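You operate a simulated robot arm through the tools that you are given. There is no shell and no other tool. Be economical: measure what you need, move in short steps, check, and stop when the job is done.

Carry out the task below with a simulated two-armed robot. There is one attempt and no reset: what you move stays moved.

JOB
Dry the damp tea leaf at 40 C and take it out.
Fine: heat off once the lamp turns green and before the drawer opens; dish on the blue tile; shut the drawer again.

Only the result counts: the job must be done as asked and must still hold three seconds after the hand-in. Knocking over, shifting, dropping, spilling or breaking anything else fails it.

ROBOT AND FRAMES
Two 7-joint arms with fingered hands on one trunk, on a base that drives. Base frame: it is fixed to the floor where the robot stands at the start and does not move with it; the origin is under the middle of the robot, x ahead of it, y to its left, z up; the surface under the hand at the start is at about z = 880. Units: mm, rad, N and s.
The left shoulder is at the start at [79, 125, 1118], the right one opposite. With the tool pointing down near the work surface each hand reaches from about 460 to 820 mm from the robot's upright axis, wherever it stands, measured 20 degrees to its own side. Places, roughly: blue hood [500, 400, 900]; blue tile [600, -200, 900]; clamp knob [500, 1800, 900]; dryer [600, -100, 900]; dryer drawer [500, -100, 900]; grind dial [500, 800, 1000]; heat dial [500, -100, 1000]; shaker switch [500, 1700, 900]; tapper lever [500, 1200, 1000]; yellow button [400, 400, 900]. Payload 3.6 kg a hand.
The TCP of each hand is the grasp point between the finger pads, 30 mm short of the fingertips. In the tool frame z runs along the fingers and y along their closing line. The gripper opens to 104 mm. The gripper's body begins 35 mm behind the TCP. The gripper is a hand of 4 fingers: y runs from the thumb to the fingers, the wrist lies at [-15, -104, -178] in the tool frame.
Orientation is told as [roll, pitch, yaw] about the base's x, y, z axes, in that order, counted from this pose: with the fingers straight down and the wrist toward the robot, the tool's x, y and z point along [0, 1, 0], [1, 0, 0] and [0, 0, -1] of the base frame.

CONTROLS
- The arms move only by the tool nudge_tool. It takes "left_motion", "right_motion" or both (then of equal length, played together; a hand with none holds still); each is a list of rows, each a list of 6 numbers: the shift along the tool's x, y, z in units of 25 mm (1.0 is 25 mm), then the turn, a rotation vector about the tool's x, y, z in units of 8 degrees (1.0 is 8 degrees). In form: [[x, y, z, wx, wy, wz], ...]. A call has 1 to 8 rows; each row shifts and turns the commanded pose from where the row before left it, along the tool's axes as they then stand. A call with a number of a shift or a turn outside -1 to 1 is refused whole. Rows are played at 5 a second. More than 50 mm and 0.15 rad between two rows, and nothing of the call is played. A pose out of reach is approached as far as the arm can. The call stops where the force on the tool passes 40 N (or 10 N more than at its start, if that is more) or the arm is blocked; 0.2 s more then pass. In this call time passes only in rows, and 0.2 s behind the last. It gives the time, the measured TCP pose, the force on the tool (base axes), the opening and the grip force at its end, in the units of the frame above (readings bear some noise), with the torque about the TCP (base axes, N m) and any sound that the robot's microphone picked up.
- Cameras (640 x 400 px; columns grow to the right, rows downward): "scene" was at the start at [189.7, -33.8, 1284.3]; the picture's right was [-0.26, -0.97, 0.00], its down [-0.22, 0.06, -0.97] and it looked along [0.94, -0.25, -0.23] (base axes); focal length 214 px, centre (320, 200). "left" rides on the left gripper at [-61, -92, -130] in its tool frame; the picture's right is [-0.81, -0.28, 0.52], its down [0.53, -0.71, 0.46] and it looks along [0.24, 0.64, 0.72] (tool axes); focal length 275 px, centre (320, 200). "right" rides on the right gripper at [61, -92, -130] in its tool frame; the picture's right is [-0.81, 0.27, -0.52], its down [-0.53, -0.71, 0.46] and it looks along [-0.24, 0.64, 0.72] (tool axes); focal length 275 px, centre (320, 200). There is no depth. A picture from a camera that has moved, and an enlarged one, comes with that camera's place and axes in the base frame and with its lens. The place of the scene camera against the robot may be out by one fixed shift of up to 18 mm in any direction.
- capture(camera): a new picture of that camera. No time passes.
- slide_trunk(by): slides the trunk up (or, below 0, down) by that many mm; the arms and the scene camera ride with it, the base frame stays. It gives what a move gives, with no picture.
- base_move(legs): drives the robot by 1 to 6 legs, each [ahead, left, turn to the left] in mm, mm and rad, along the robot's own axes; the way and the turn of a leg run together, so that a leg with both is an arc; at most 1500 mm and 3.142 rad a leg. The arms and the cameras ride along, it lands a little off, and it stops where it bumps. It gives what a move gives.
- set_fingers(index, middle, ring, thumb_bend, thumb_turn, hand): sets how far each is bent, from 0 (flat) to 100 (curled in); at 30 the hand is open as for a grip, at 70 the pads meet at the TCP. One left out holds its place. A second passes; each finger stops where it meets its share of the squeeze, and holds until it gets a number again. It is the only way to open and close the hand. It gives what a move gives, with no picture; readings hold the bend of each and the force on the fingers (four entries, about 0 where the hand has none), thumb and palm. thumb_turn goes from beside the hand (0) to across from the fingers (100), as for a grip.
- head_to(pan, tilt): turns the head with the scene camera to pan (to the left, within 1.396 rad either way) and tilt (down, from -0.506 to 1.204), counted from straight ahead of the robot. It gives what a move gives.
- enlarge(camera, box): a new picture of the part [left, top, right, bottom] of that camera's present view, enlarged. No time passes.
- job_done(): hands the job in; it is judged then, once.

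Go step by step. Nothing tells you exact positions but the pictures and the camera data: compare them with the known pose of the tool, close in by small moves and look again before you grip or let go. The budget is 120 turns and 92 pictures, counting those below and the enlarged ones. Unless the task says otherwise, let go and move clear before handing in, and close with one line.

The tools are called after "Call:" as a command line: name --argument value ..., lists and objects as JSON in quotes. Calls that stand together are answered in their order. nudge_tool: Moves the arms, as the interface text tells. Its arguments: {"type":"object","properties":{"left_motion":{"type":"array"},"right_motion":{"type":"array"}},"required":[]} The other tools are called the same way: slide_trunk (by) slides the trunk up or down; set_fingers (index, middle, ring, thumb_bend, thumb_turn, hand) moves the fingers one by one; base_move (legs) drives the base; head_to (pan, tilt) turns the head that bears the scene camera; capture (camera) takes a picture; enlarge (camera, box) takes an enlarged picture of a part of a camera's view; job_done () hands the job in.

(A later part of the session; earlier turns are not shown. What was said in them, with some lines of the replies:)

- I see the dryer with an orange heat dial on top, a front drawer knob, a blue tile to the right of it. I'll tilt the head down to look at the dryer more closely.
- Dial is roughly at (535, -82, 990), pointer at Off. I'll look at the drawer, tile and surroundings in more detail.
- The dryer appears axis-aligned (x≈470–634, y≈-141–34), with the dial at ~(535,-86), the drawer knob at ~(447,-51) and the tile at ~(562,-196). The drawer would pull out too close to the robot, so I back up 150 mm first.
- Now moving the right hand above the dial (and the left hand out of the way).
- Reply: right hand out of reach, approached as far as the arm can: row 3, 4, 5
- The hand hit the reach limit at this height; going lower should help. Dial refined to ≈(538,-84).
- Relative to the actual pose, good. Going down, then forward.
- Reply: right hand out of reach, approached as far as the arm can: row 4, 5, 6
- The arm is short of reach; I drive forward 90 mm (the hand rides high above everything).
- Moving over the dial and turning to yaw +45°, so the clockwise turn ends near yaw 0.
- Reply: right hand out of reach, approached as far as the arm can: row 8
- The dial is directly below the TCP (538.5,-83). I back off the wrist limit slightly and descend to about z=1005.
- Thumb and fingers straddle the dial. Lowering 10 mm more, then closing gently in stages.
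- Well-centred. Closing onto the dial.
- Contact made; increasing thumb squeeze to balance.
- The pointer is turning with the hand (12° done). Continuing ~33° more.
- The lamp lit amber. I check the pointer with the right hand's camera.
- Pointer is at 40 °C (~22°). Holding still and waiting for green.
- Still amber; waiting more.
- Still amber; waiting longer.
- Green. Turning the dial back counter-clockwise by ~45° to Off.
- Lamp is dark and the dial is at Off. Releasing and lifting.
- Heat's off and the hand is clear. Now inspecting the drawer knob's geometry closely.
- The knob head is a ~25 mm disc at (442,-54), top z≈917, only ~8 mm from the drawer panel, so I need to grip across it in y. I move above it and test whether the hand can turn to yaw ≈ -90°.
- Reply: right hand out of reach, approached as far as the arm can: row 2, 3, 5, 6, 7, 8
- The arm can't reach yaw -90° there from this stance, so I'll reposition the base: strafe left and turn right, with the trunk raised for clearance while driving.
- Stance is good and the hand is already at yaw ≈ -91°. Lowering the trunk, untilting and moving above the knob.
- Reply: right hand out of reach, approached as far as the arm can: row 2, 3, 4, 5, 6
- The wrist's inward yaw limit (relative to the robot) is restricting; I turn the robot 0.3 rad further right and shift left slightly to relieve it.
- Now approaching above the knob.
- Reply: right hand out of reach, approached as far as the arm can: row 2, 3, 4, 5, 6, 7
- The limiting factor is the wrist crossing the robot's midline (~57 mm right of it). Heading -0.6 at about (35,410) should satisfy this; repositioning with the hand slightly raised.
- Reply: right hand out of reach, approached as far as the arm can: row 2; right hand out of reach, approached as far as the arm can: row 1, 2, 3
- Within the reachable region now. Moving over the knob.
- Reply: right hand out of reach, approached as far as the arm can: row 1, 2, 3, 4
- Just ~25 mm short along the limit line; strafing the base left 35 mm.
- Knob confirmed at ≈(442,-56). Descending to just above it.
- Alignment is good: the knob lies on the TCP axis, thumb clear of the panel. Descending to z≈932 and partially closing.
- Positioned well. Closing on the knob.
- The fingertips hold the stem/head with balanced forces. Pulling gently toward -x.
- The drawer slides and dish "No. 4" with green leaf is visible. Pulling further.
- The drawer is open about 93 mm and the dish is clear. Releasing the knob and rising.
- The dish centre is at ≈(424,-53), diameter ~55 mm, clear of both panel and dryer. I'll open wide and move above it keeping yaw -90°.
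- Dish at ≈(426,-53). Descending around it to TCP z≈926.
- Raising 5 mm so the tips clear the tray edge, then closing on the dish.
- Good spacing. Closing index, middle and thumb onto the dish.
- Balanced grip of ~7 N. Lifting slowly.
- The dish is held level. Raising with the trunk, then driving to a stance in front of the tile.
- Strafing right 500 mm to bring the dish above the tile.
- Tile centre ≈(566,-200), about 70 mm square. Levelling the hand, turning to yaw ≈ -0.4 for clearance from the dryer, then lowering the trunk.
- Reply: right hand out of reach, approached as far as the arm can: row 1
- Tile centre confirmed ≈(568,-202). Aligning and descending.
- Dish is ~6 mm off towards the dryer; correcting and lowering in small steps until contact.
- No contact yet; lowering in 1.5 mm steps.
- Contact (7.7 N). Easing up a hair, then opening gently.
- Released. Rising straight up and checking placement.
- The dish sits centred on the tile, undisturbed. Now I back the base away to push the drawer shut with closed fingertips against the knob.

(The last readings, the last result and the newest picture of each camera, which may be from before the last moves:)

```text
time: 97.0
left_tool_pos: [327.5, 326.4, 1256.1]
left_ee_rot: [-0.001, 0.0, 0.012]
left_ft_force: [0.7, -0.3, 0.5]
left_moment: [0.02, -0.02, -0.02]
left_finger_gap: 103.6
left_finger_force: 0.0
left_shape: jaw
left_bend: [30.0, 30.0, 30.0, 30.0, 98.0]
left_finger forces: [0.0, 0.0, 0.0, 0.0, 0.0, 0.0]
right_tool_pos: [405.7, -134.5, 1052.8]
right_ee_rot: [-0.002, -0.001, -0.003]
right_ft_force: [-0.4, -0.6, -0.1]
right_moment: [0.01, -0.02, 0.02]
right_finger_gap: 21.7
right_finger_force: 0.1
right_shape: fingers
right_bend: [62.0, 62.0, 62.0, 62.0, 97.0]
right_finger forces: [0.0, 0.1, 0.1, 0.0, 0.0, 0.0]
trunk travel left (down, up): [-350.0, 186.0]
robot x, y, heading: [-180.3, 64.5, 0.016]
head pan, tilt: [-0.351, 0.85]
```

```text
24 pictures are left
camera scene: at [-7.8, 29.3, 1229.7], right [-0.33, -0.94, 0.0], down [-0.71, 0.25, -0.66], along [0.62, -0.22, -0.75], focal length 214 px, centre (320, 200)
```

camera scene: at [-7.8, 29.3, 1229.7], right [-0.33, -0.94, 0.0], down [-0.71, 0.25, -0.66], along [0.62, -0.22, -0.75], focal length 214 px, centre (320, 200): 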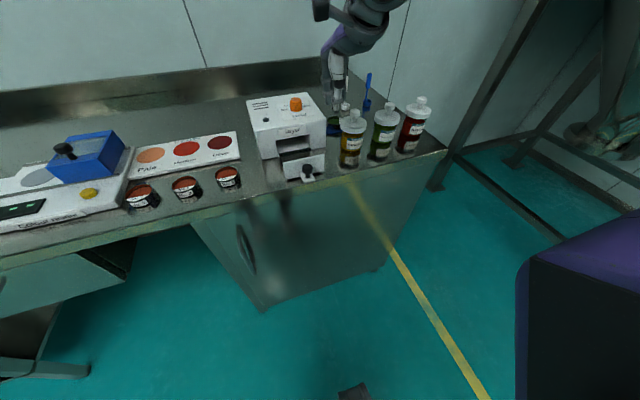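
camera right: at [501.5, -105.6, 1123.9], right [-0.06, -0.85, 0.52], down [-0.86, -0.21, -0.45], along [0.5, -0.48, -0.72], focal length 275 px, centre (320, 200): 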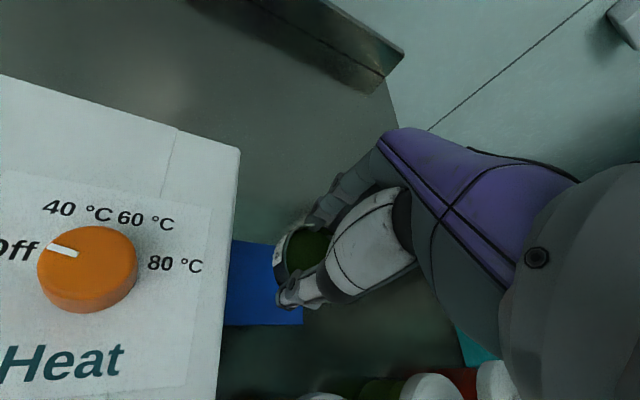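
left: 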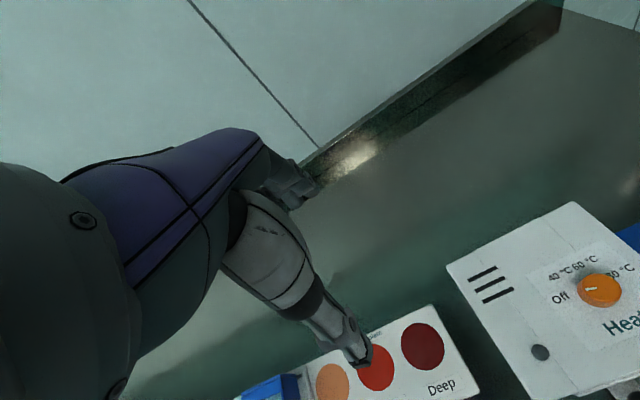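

Moving the closed hand in front of the knob (robot side).

Call:
nudge_tool --right_motion '[[0.53, -0.78, 0, 0, 0, 0], [0.53, -0.78, 0, 0, 0, 0], [0.53, -0.78, 0, 0, 0, 0], [0.53, -0.78, 0, 0, 0, 0], [0.53, -0.78, 0, 0, 0, 0], [0.53, -0.78, 0, 0, 0, 0]]'

Call:
nudge_tool --right_motion '[[0, 0, 0.9, 0, 0, 0], [0, 0, 0.9, 0, 0, 0], [0, 0, 0.9, 0, 0, 0]]'

Call:
enlarge --camera "scene" --box '[230, 80, 390, 200]'

Call:
capture --camera "right"

```text
time: 98.4
left_tool_pos: [327.4, 326.4, 1257.2]
left_ee_rot: [0.0, -0.001, 0.012]
left_ft_force: [-0.3, 0.0, 0.0]
left_moment: [0.01, 0.05, -0.04]
left_finger_gap: 103.8
left_finger_force: 0.0
left_shape: jaw
left_bend: [30.0, 30.0, 30.0, 30.0, 98.0]
left_finger forces: [0.0, 0.0, 0.0, 0.0, 0.1, 0.0]
right_tool_pos: [289.4, -55.6, 1053.4]
right_ee_rot: [-0.002, 0.003, -0.003]
right_ft_force: [-0.3, 0.5, 0.5]
right_moment: [0.01, 0.0, 0.01]
right_finger_gap: 21.3
right_finger_force: 0.0
right_shape: fingers
right_bend: [62.0, 62.0, 62.0, 62.0, 97.0]
right_finger forces: [0.1, 0.0, 0.0, 0.0, 0.0, 0.0]
trunk travel left (down, up): [-350.0, 186.0]
robot x, y, heading: [-181.5, 63.1, 0.02]
head pan, tilt: [-0.351, 0.85]
```

```text
time: 99.2
left_tool_pos: [328.2, 325.1, 1256.2]
left_ee_rot: [0.0, -0.001, 0.013]
left_ft_force: [-1.0, 0.4, 0.3]
left_moment: [-0.01, 0.01, 0.03]
left_finger_gap: 103.7
left_finger_force: 0.1
left_shape: jaw
left_bend: [30.0, 30.0, 30.0, 30.0, 98.0]
left_finger forces: [0.0, 0.1, 0.1, 0.0, 0.0, 0.0]
right_tool_pos: [290.7, -56.1, 985.1]
right_ee_rot: [-0.003, 0.002, -0.003]
right_ft_force: [-0.5, 0.0, -0.3]
right_moment: [-0.01, -0.01, -0.01]
right_finger_gap: 21.4
right_finger_force: 0.1
right_shape: fingers
right_bend: [62.0, 62.0, 62.0, 62.0, 97.0]
right_finger forces: [0.0, 0.0, 0.0, 0.1, 0.0, 0.0]
trunk travel left (down, up): [-350.0, 186.0]
robot x, y, heading: [-178.5, 63.0, 0.015]
head pan, tilt: [-0.351, 0.85]
```

```text
3.33 times, centred on (310, 140) of scene
camera zoom: at [-7.4, 29.2, 1229.6], right [-0.33, -0.94, 0.0], down [-0.71, 0.25, -0.66], along [0.62, -0.22, -0.75], focal length 715 px, centre (353, 400)
```

zoom: 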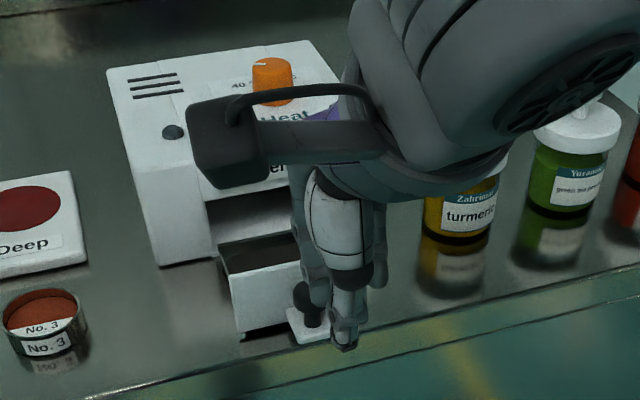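

```text
22 pictures are left
camera right: at [198.4, 5.1, 1116.5], right [0.27, -0.81, 0.52], down [-0.72, -0.53, -0.45], along [0.64, -0.25, -0.72], focal length 275 px, centre (320, 200)
```

right: 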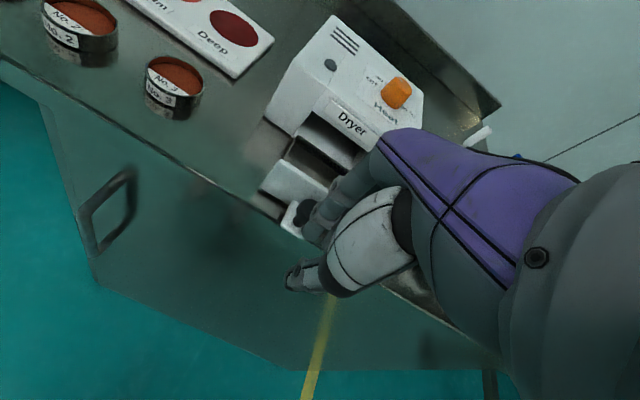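

Descending to knob height, then starting the push.

Call:
nudge_tool --right_motion '[[0, 0, 0.7, 0, 0, 0], [0, 0, 0.7, 0, 0, 0], [0, 0, 0.6, 0, 0, 0]]'

Call:
nudge_tool --right_motion '[[0.1, 0.5, 0, 0, 0, 0], [0, 0.5, 0, 0, 0, 0], [0, 0.5, 0, 0, 0, 0]]'

Call:
enlarge --camera "scene" --box '[230, 80, 390, 200]'

```text
time: 100.0
left_tool_pos: [327.2, 325.7, 1256.2]
left_ee_rot: [-0.001, -0.001, 0.012]
left_ft_force: [-1.1, -0.3, 0.8]
left_moment: [0.0, 0.03, 0.02]
left_finger_gap: 103.8
left_finger_force: 0.1
left_shape: jaw
left_bend: [30.0, 30.0, 30.0, 30.0, 98.0]
left_finger forces: [0.1, 0.1, 0.0, 0.1, 0.0, 0.0]
right_tool_pos: [289.6, -57.2, 936.0]
right_ee_rot: [-0.004, -0.001, -0.002]
right_ft_force: [0.2, 0.0, 0.8]
right_moment: [-0.02, 0.01, 0.01]
right_finger_gap: 21.3
right_finger_force: 0.2
right_shape: fingers
right_bend: [62.0, 62.0, 62.0, 62.0, 97.0]
right_finger forces: [0.0, 0.1, 0.1, 0.0, 0.0, 0.0]
trunk travel left (down, up): [-350.0, 186.0]
robot x, y, heading: [-181.2, 59.3, 0.01]
head pan, tilt: [-0.351, 0.85]
```

```text
time: 100.8
left_tool_pos: [328.8, 325.7, 1256.3]
left_ee_rot: [0.0, -0.001, 0.014]
left_ft_force: [-0.3, 0.7, -0.9]
left_moment: [0.05, -0.01, 0.02]
left_finger_gap: 103.7
left_finger_force: 0.0
left_shape: jaw
left_bend: [30.0, 30.0, 30.0, 30.0, 98.0]
left_finger forces: [0.0, 0.0, 0.1, 0.0, 0.1, 0.1]
right_tool_pos: [326.8, -51.0, 933.6]
right_ee_rot: [-0.003, 0.002, -0.001]
right_ft_force: [0.2, -0.1, 0.7]
right_moment: [0.03, 0.01, 0.01]
right_finger_gap: 21.4
right_finger_force: 0.1
right_shape: fingers
right_bend: [62.0, 62.0, 62.0, 62.0, 97.0]
right_finger forces: [0.0, 0.1, 0.0, 0.0, 0.0, 0.0]
trunk travel left (down, up): [-350.0, 186.0]
robot x, y, heading: [-181.9, 61.5, 0.011]
head pan, tilt: [-0.351, 0.85]
```

```text
3.33 times, centred on (310, 140) of scene
camera zoom: at [-7.5, 29.3, 1229.6], right [-0.33, -0.94, 0.0], down [-0.71, 0.25, -0.66], along [0.62, -0.22, -0.75], focal length 715 px, centre (353, 400)
```

zoom: 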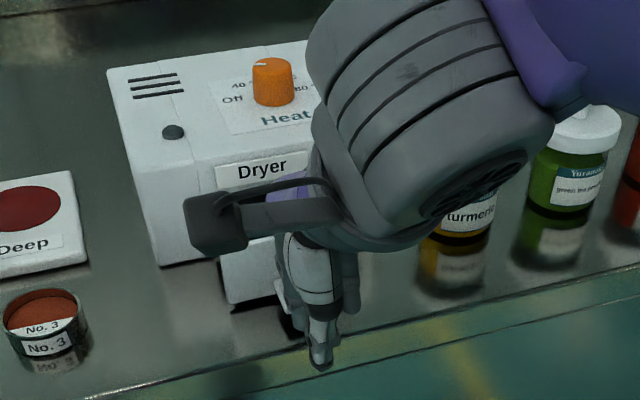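

Continuing the push while watching force.

Call:
nudge_tool --right_motion '[[0, 0.5, 0, 0, 0, 0], [0, 0.5, 0, 0, 0, 0], [0, 0.5, 0, 0, 0, 0], [0, 0.5, 0, 0, 0, 0]]'

Call:
enlarge --camera "scene" --box '[230, 80, 390, 200]'

```text
time: 101.8
left_tool_pos: [329.3, 325.2, 1255.4]
left_ee_rot: [-0.002, 0.001, 0.012]
left_ft_force: [0.2, -0.5, -1.1]
left_moment: [-0.02, 0.02, 0.0]
left_finger_gap: 103.8
left_finger_force: 0.0
left_shape: jaw
left_bend: [30.0, 30.0, 30.0, 30.0, 98.0]
left_finger forces: [0.0, 0.1, 0.0, 0.0, 0.0, 0.1]
right_tool_pos: [377.5, -52.3, 936.2]
right_ee_rot: [-0.003, 0.002, -0.002]
right_ft_force: [0.2, -0.9, -0.7]
right_moment: [-0.03, 0.0, 0.01]
right_finger_gap: 21.3
right_finger_force: 0.1
right_shape: fingers
right_bend: [62.0, 62.0, 62.0, 62.0, 97.0]
right_finger forces: [0.0, 0.0, 0.0, 0.0, 0.0, 0.0]
trunk travel left (down, up): [-350.0, 186.0]
robot x, y, heading: [-179.6, 67.8, 0.008]
head pan, tilt: [-0.351, 0.85]
```

```text
3.33 times, centred on (310, 140) of scene
camera zoom: at [-7.5, 29.3, 1229.6], right [-0.33, -0.94, 0.0], down [-0.71, 0.25, -0.66], along [0.62, -0.22, -0.75], focal length 715 px, centre (353, 400)
```

zoom: 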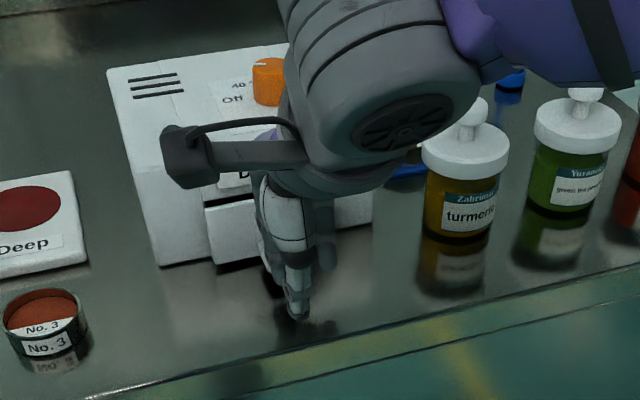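

The drawer is sliding in. Pushing the remaining distance in small steps.

Call:
nudge_tool --right_motion '[[0, 0.4, 0, 0, 0, 0], [0, 0.4, 0, 0, 0, 0]]'

Call:
nudge_tool --right_motion '[[0, 0.2, 0, 0, 0, 0]]'

Call:
enlarge --camera "scene" --box '[250, 110, 350, 180]'

```text
time: 102.4
left_tool_pos: [326.7, 326.1, 1257.6]
left_ee_rot: [-0.001, -0.002, 0.011]
left_ft_force: [0.7, 0.6, -0.5]
left_moment: [0.01, 0.01, 0.01]
left_finger_gap: 103.6
left_finger_force: 0.1
left_shape: jaw
left_bend: [30.0, 30.0, 30.0, 30.0, 98.0]
left_finger forces: [0.1, 0.0, 0.1, 0.0, 0.0, 0.1]
right_tool_pos: [396.6, -53.2, 935.0]
right_ee_rot: [-0.002, 0.002, -0.003]
right_ft_force: [-5.2, -2.0, 2.2]
right_moment: [0.0, -0.08, -0.08]
right_finger_gap: 21.7
right_finger_force: 3.7
right_shape: fingers
right_bend: [62.0, 66.0, 62.0, 62.0, 97.0]
right_finger forces: [0.1, 5.7, 0.0, 0.0, 0.1, 0.1]
trunk travel left (down, up): [-350.0, 186.0]
robot x, y, heading: [-181.8, 64.7, 0.01]
head pan, tilt: [-0.351, 0.85]
```

```text
time: 102.8
left_tool_pos: [326.8, 325.9, 1257.7]
left_ee_rot: [0.0, -0.001, 0.012]
left_ft_force: [-1.1, 0.0, 1.1]
left_moment: [-0.01, 0.0, 0.02]
left_finger_gap: 103.5
left_finger_force: 0.0
left_shape: jaw
left_bend: [30.0, 30.0, 30.0, 30.0, 98.0]
left_finger forces: [0.0, 0.1, 0.0, 0.1, 0.0, 0.0]
right_tool_pos: [400.2, -52.9, 935.5]
right_ee_rot: [-0.001, 0.002, -0.004]
right_ft_force: [-10.7, -3.8, 5.0]
right_moment: [-0.07, -0.06, -0.22]
right_finger_gap: 21.6
right_finger_force: 5.8
right_shape: fingers
right_bend: [62.0, 69.0, 62.0, 62.0, 97.0]
right_finger forces: [0.0, 11.6, 0.1, 0.0, 0.0, 0.0]
trunk travel left (down, up): [-350.0, 186.0]
robot x, y, heading: [-178.0, 62.4, 0.015]
head pan, tilt: [-0.351, 0.85]
```

```text
5.71 times, centred on (300, 145) of scene
camera zoom: at [-9.7, 28.8, 1230.0], right [-0.33, -0.94, 0.0], down [-0.71, 0.25, -0.66], along [0.62, -0.22, -0.75], focal length 1226 px, centre (434, 514)
```

zoom: 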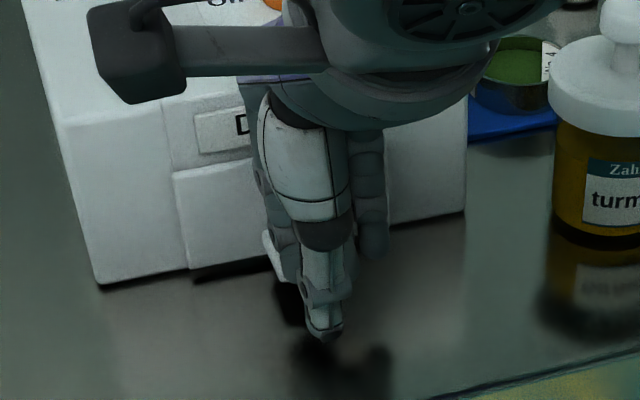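

Force rose to ~11 N, which suggests it's closed. Backing off and checking.

Call:
nudge_tool --right_motion '[[0, -0.5, 0, 0, 0, 0], [0, -1, 0, 0, 0, 0], [0, -1, 0, 0, 0, 0], [0, -1, -0.5, 0, 0, 0], [0, 0, -1, 0, 0, 0], [-1, 0, -1, 0, 0, 0], [-1, 0, -1, 0, 0, 0], [-1, 0, -1, 0, 0, 0]]'

Call:
enlarge --camera "scene" --box '[230, 80, 350, 180]'

Call:
enlarge --camera "right" --box '[200, 50, 460, 250]'

```text
time: 104.6
left_tool_pos: [327.0, 325.6, 1257.6]
left_ee_rot: [-0.001, 0.0, 0.011]
left_ft_force: [0.3, -0.5, -0.5]
left_moment: [-0.03, 0.0, 0.0]
left_finger_gap: 103.6
left_finger_force: 0.2
left_shape: jaw
left_bend: [30.0, 30.0, 30.0, 30.0, 98.0]
left_finger forces: [0.1, 0.0, 0.0, 0.0, 0.0, 0.0]
right_tool_pos: [314.2, -127.4, 1050.1]
right_ee_rot: [0.001, 0.002, -0.001]
right_ft_force: [-0.4, -0.3, -0.1]
right_moment: [0.02, 0.01, 0.03]
right_finger_gap: 21.4
right_finger_force: 0.0
right_shape: fingers
right_bend: [62.0, 62.0, 62.0, 62.0, 97.0]
right_finger forces: [0.0, 0.0, 0.1, 0.1, 0.0, 0.0]
trunk travel left (down, up): [-350.0, 186.0]
robot x, y, heading: [-178.8, 67.3, 0.01]
head pan, tilt: [-0.351, 0.85]
```

```text
4.00 times, centred on (290, 130) of scene
camera zoom: at [-8.3, 28.7, 1229.7], right [-0.33, -0.94, 0.0], down [-0.71, 0.25, -0.66], along [0.62, -0.22, -0.75], focal length 858 px, centre (440, 480)
```

zoom: 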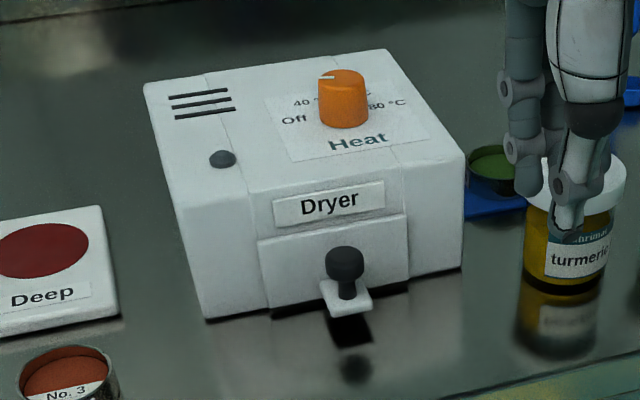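

```text
2.00 times, centred on (330, 150) of right
camera zoom: at [222.2, -67.1, 1180.8], right [0.27, -0.81, 0.52], down [-0.71, -0.53, -0.45], along [0.64, -0.25, -0.73], focal length 551 px, centre (300, 300)
```

zoom: 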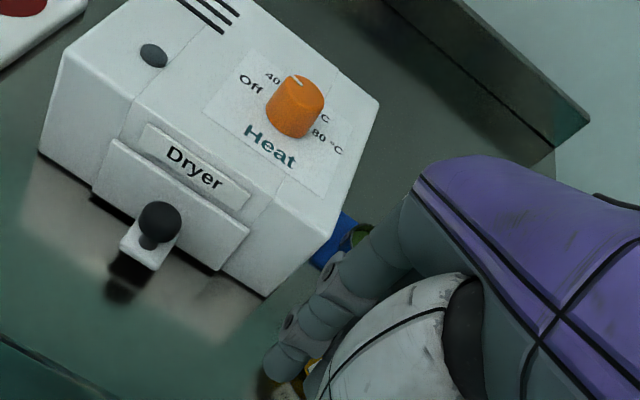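

The drawer appears fully shut (knob at x≈444, as at first). I double-check the dial pointer precisely.

Call:
enlarge --camera "right" --box '[300, 70, 380, 130]'

Call:
enlarge --camera "scene" --box '[285, 85, 345, 130]'

```text
6.67 times, centred on (340, 100) of right
camera zoom: at [222.2, -67.1, 1180.8], right [0.27, -0.81, 0.52], down [-0.71, -0.53, -0.45], along [0.64, -0.25, -0.73], focal length 1835 px, centre (187, 867)
```

zoom: 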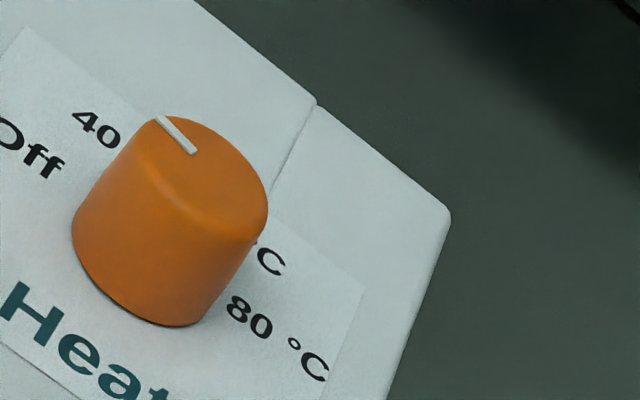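

```text
8.89 times, centred on (315, 108) of scene
camera zoom: at [-8.3, 28.7, 1229.7], right [-0.33, -0.94, 0.0], down [-0.71, 0.25, -0.66], along [0.62, -0.22, -0.75], focal length 1906 px, centre (364, 1022)
```

zoom: 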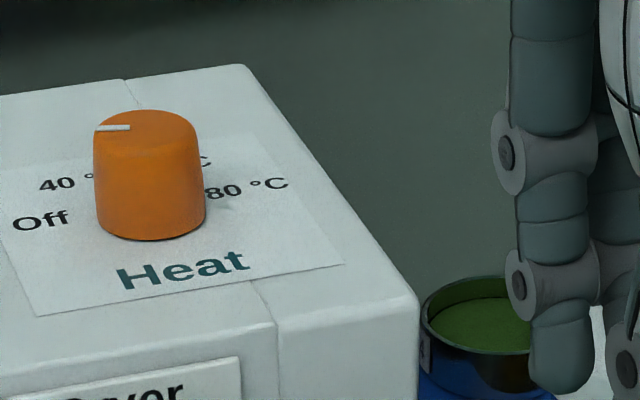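

The pointer reads Off, the lamp is dark, the drawer is shut, the dish with the dried leaf sits on the blue tile and both hands are clear. Handing in.

Call:
job_done

```text
The job is handed in.
```

The tea leaf was dried at 40 °C. I turned the heat off once the lamp went green, before opening the drawer. Dish No. 4 is on the blue tile, the drawer is shut again, and the job is handed in.
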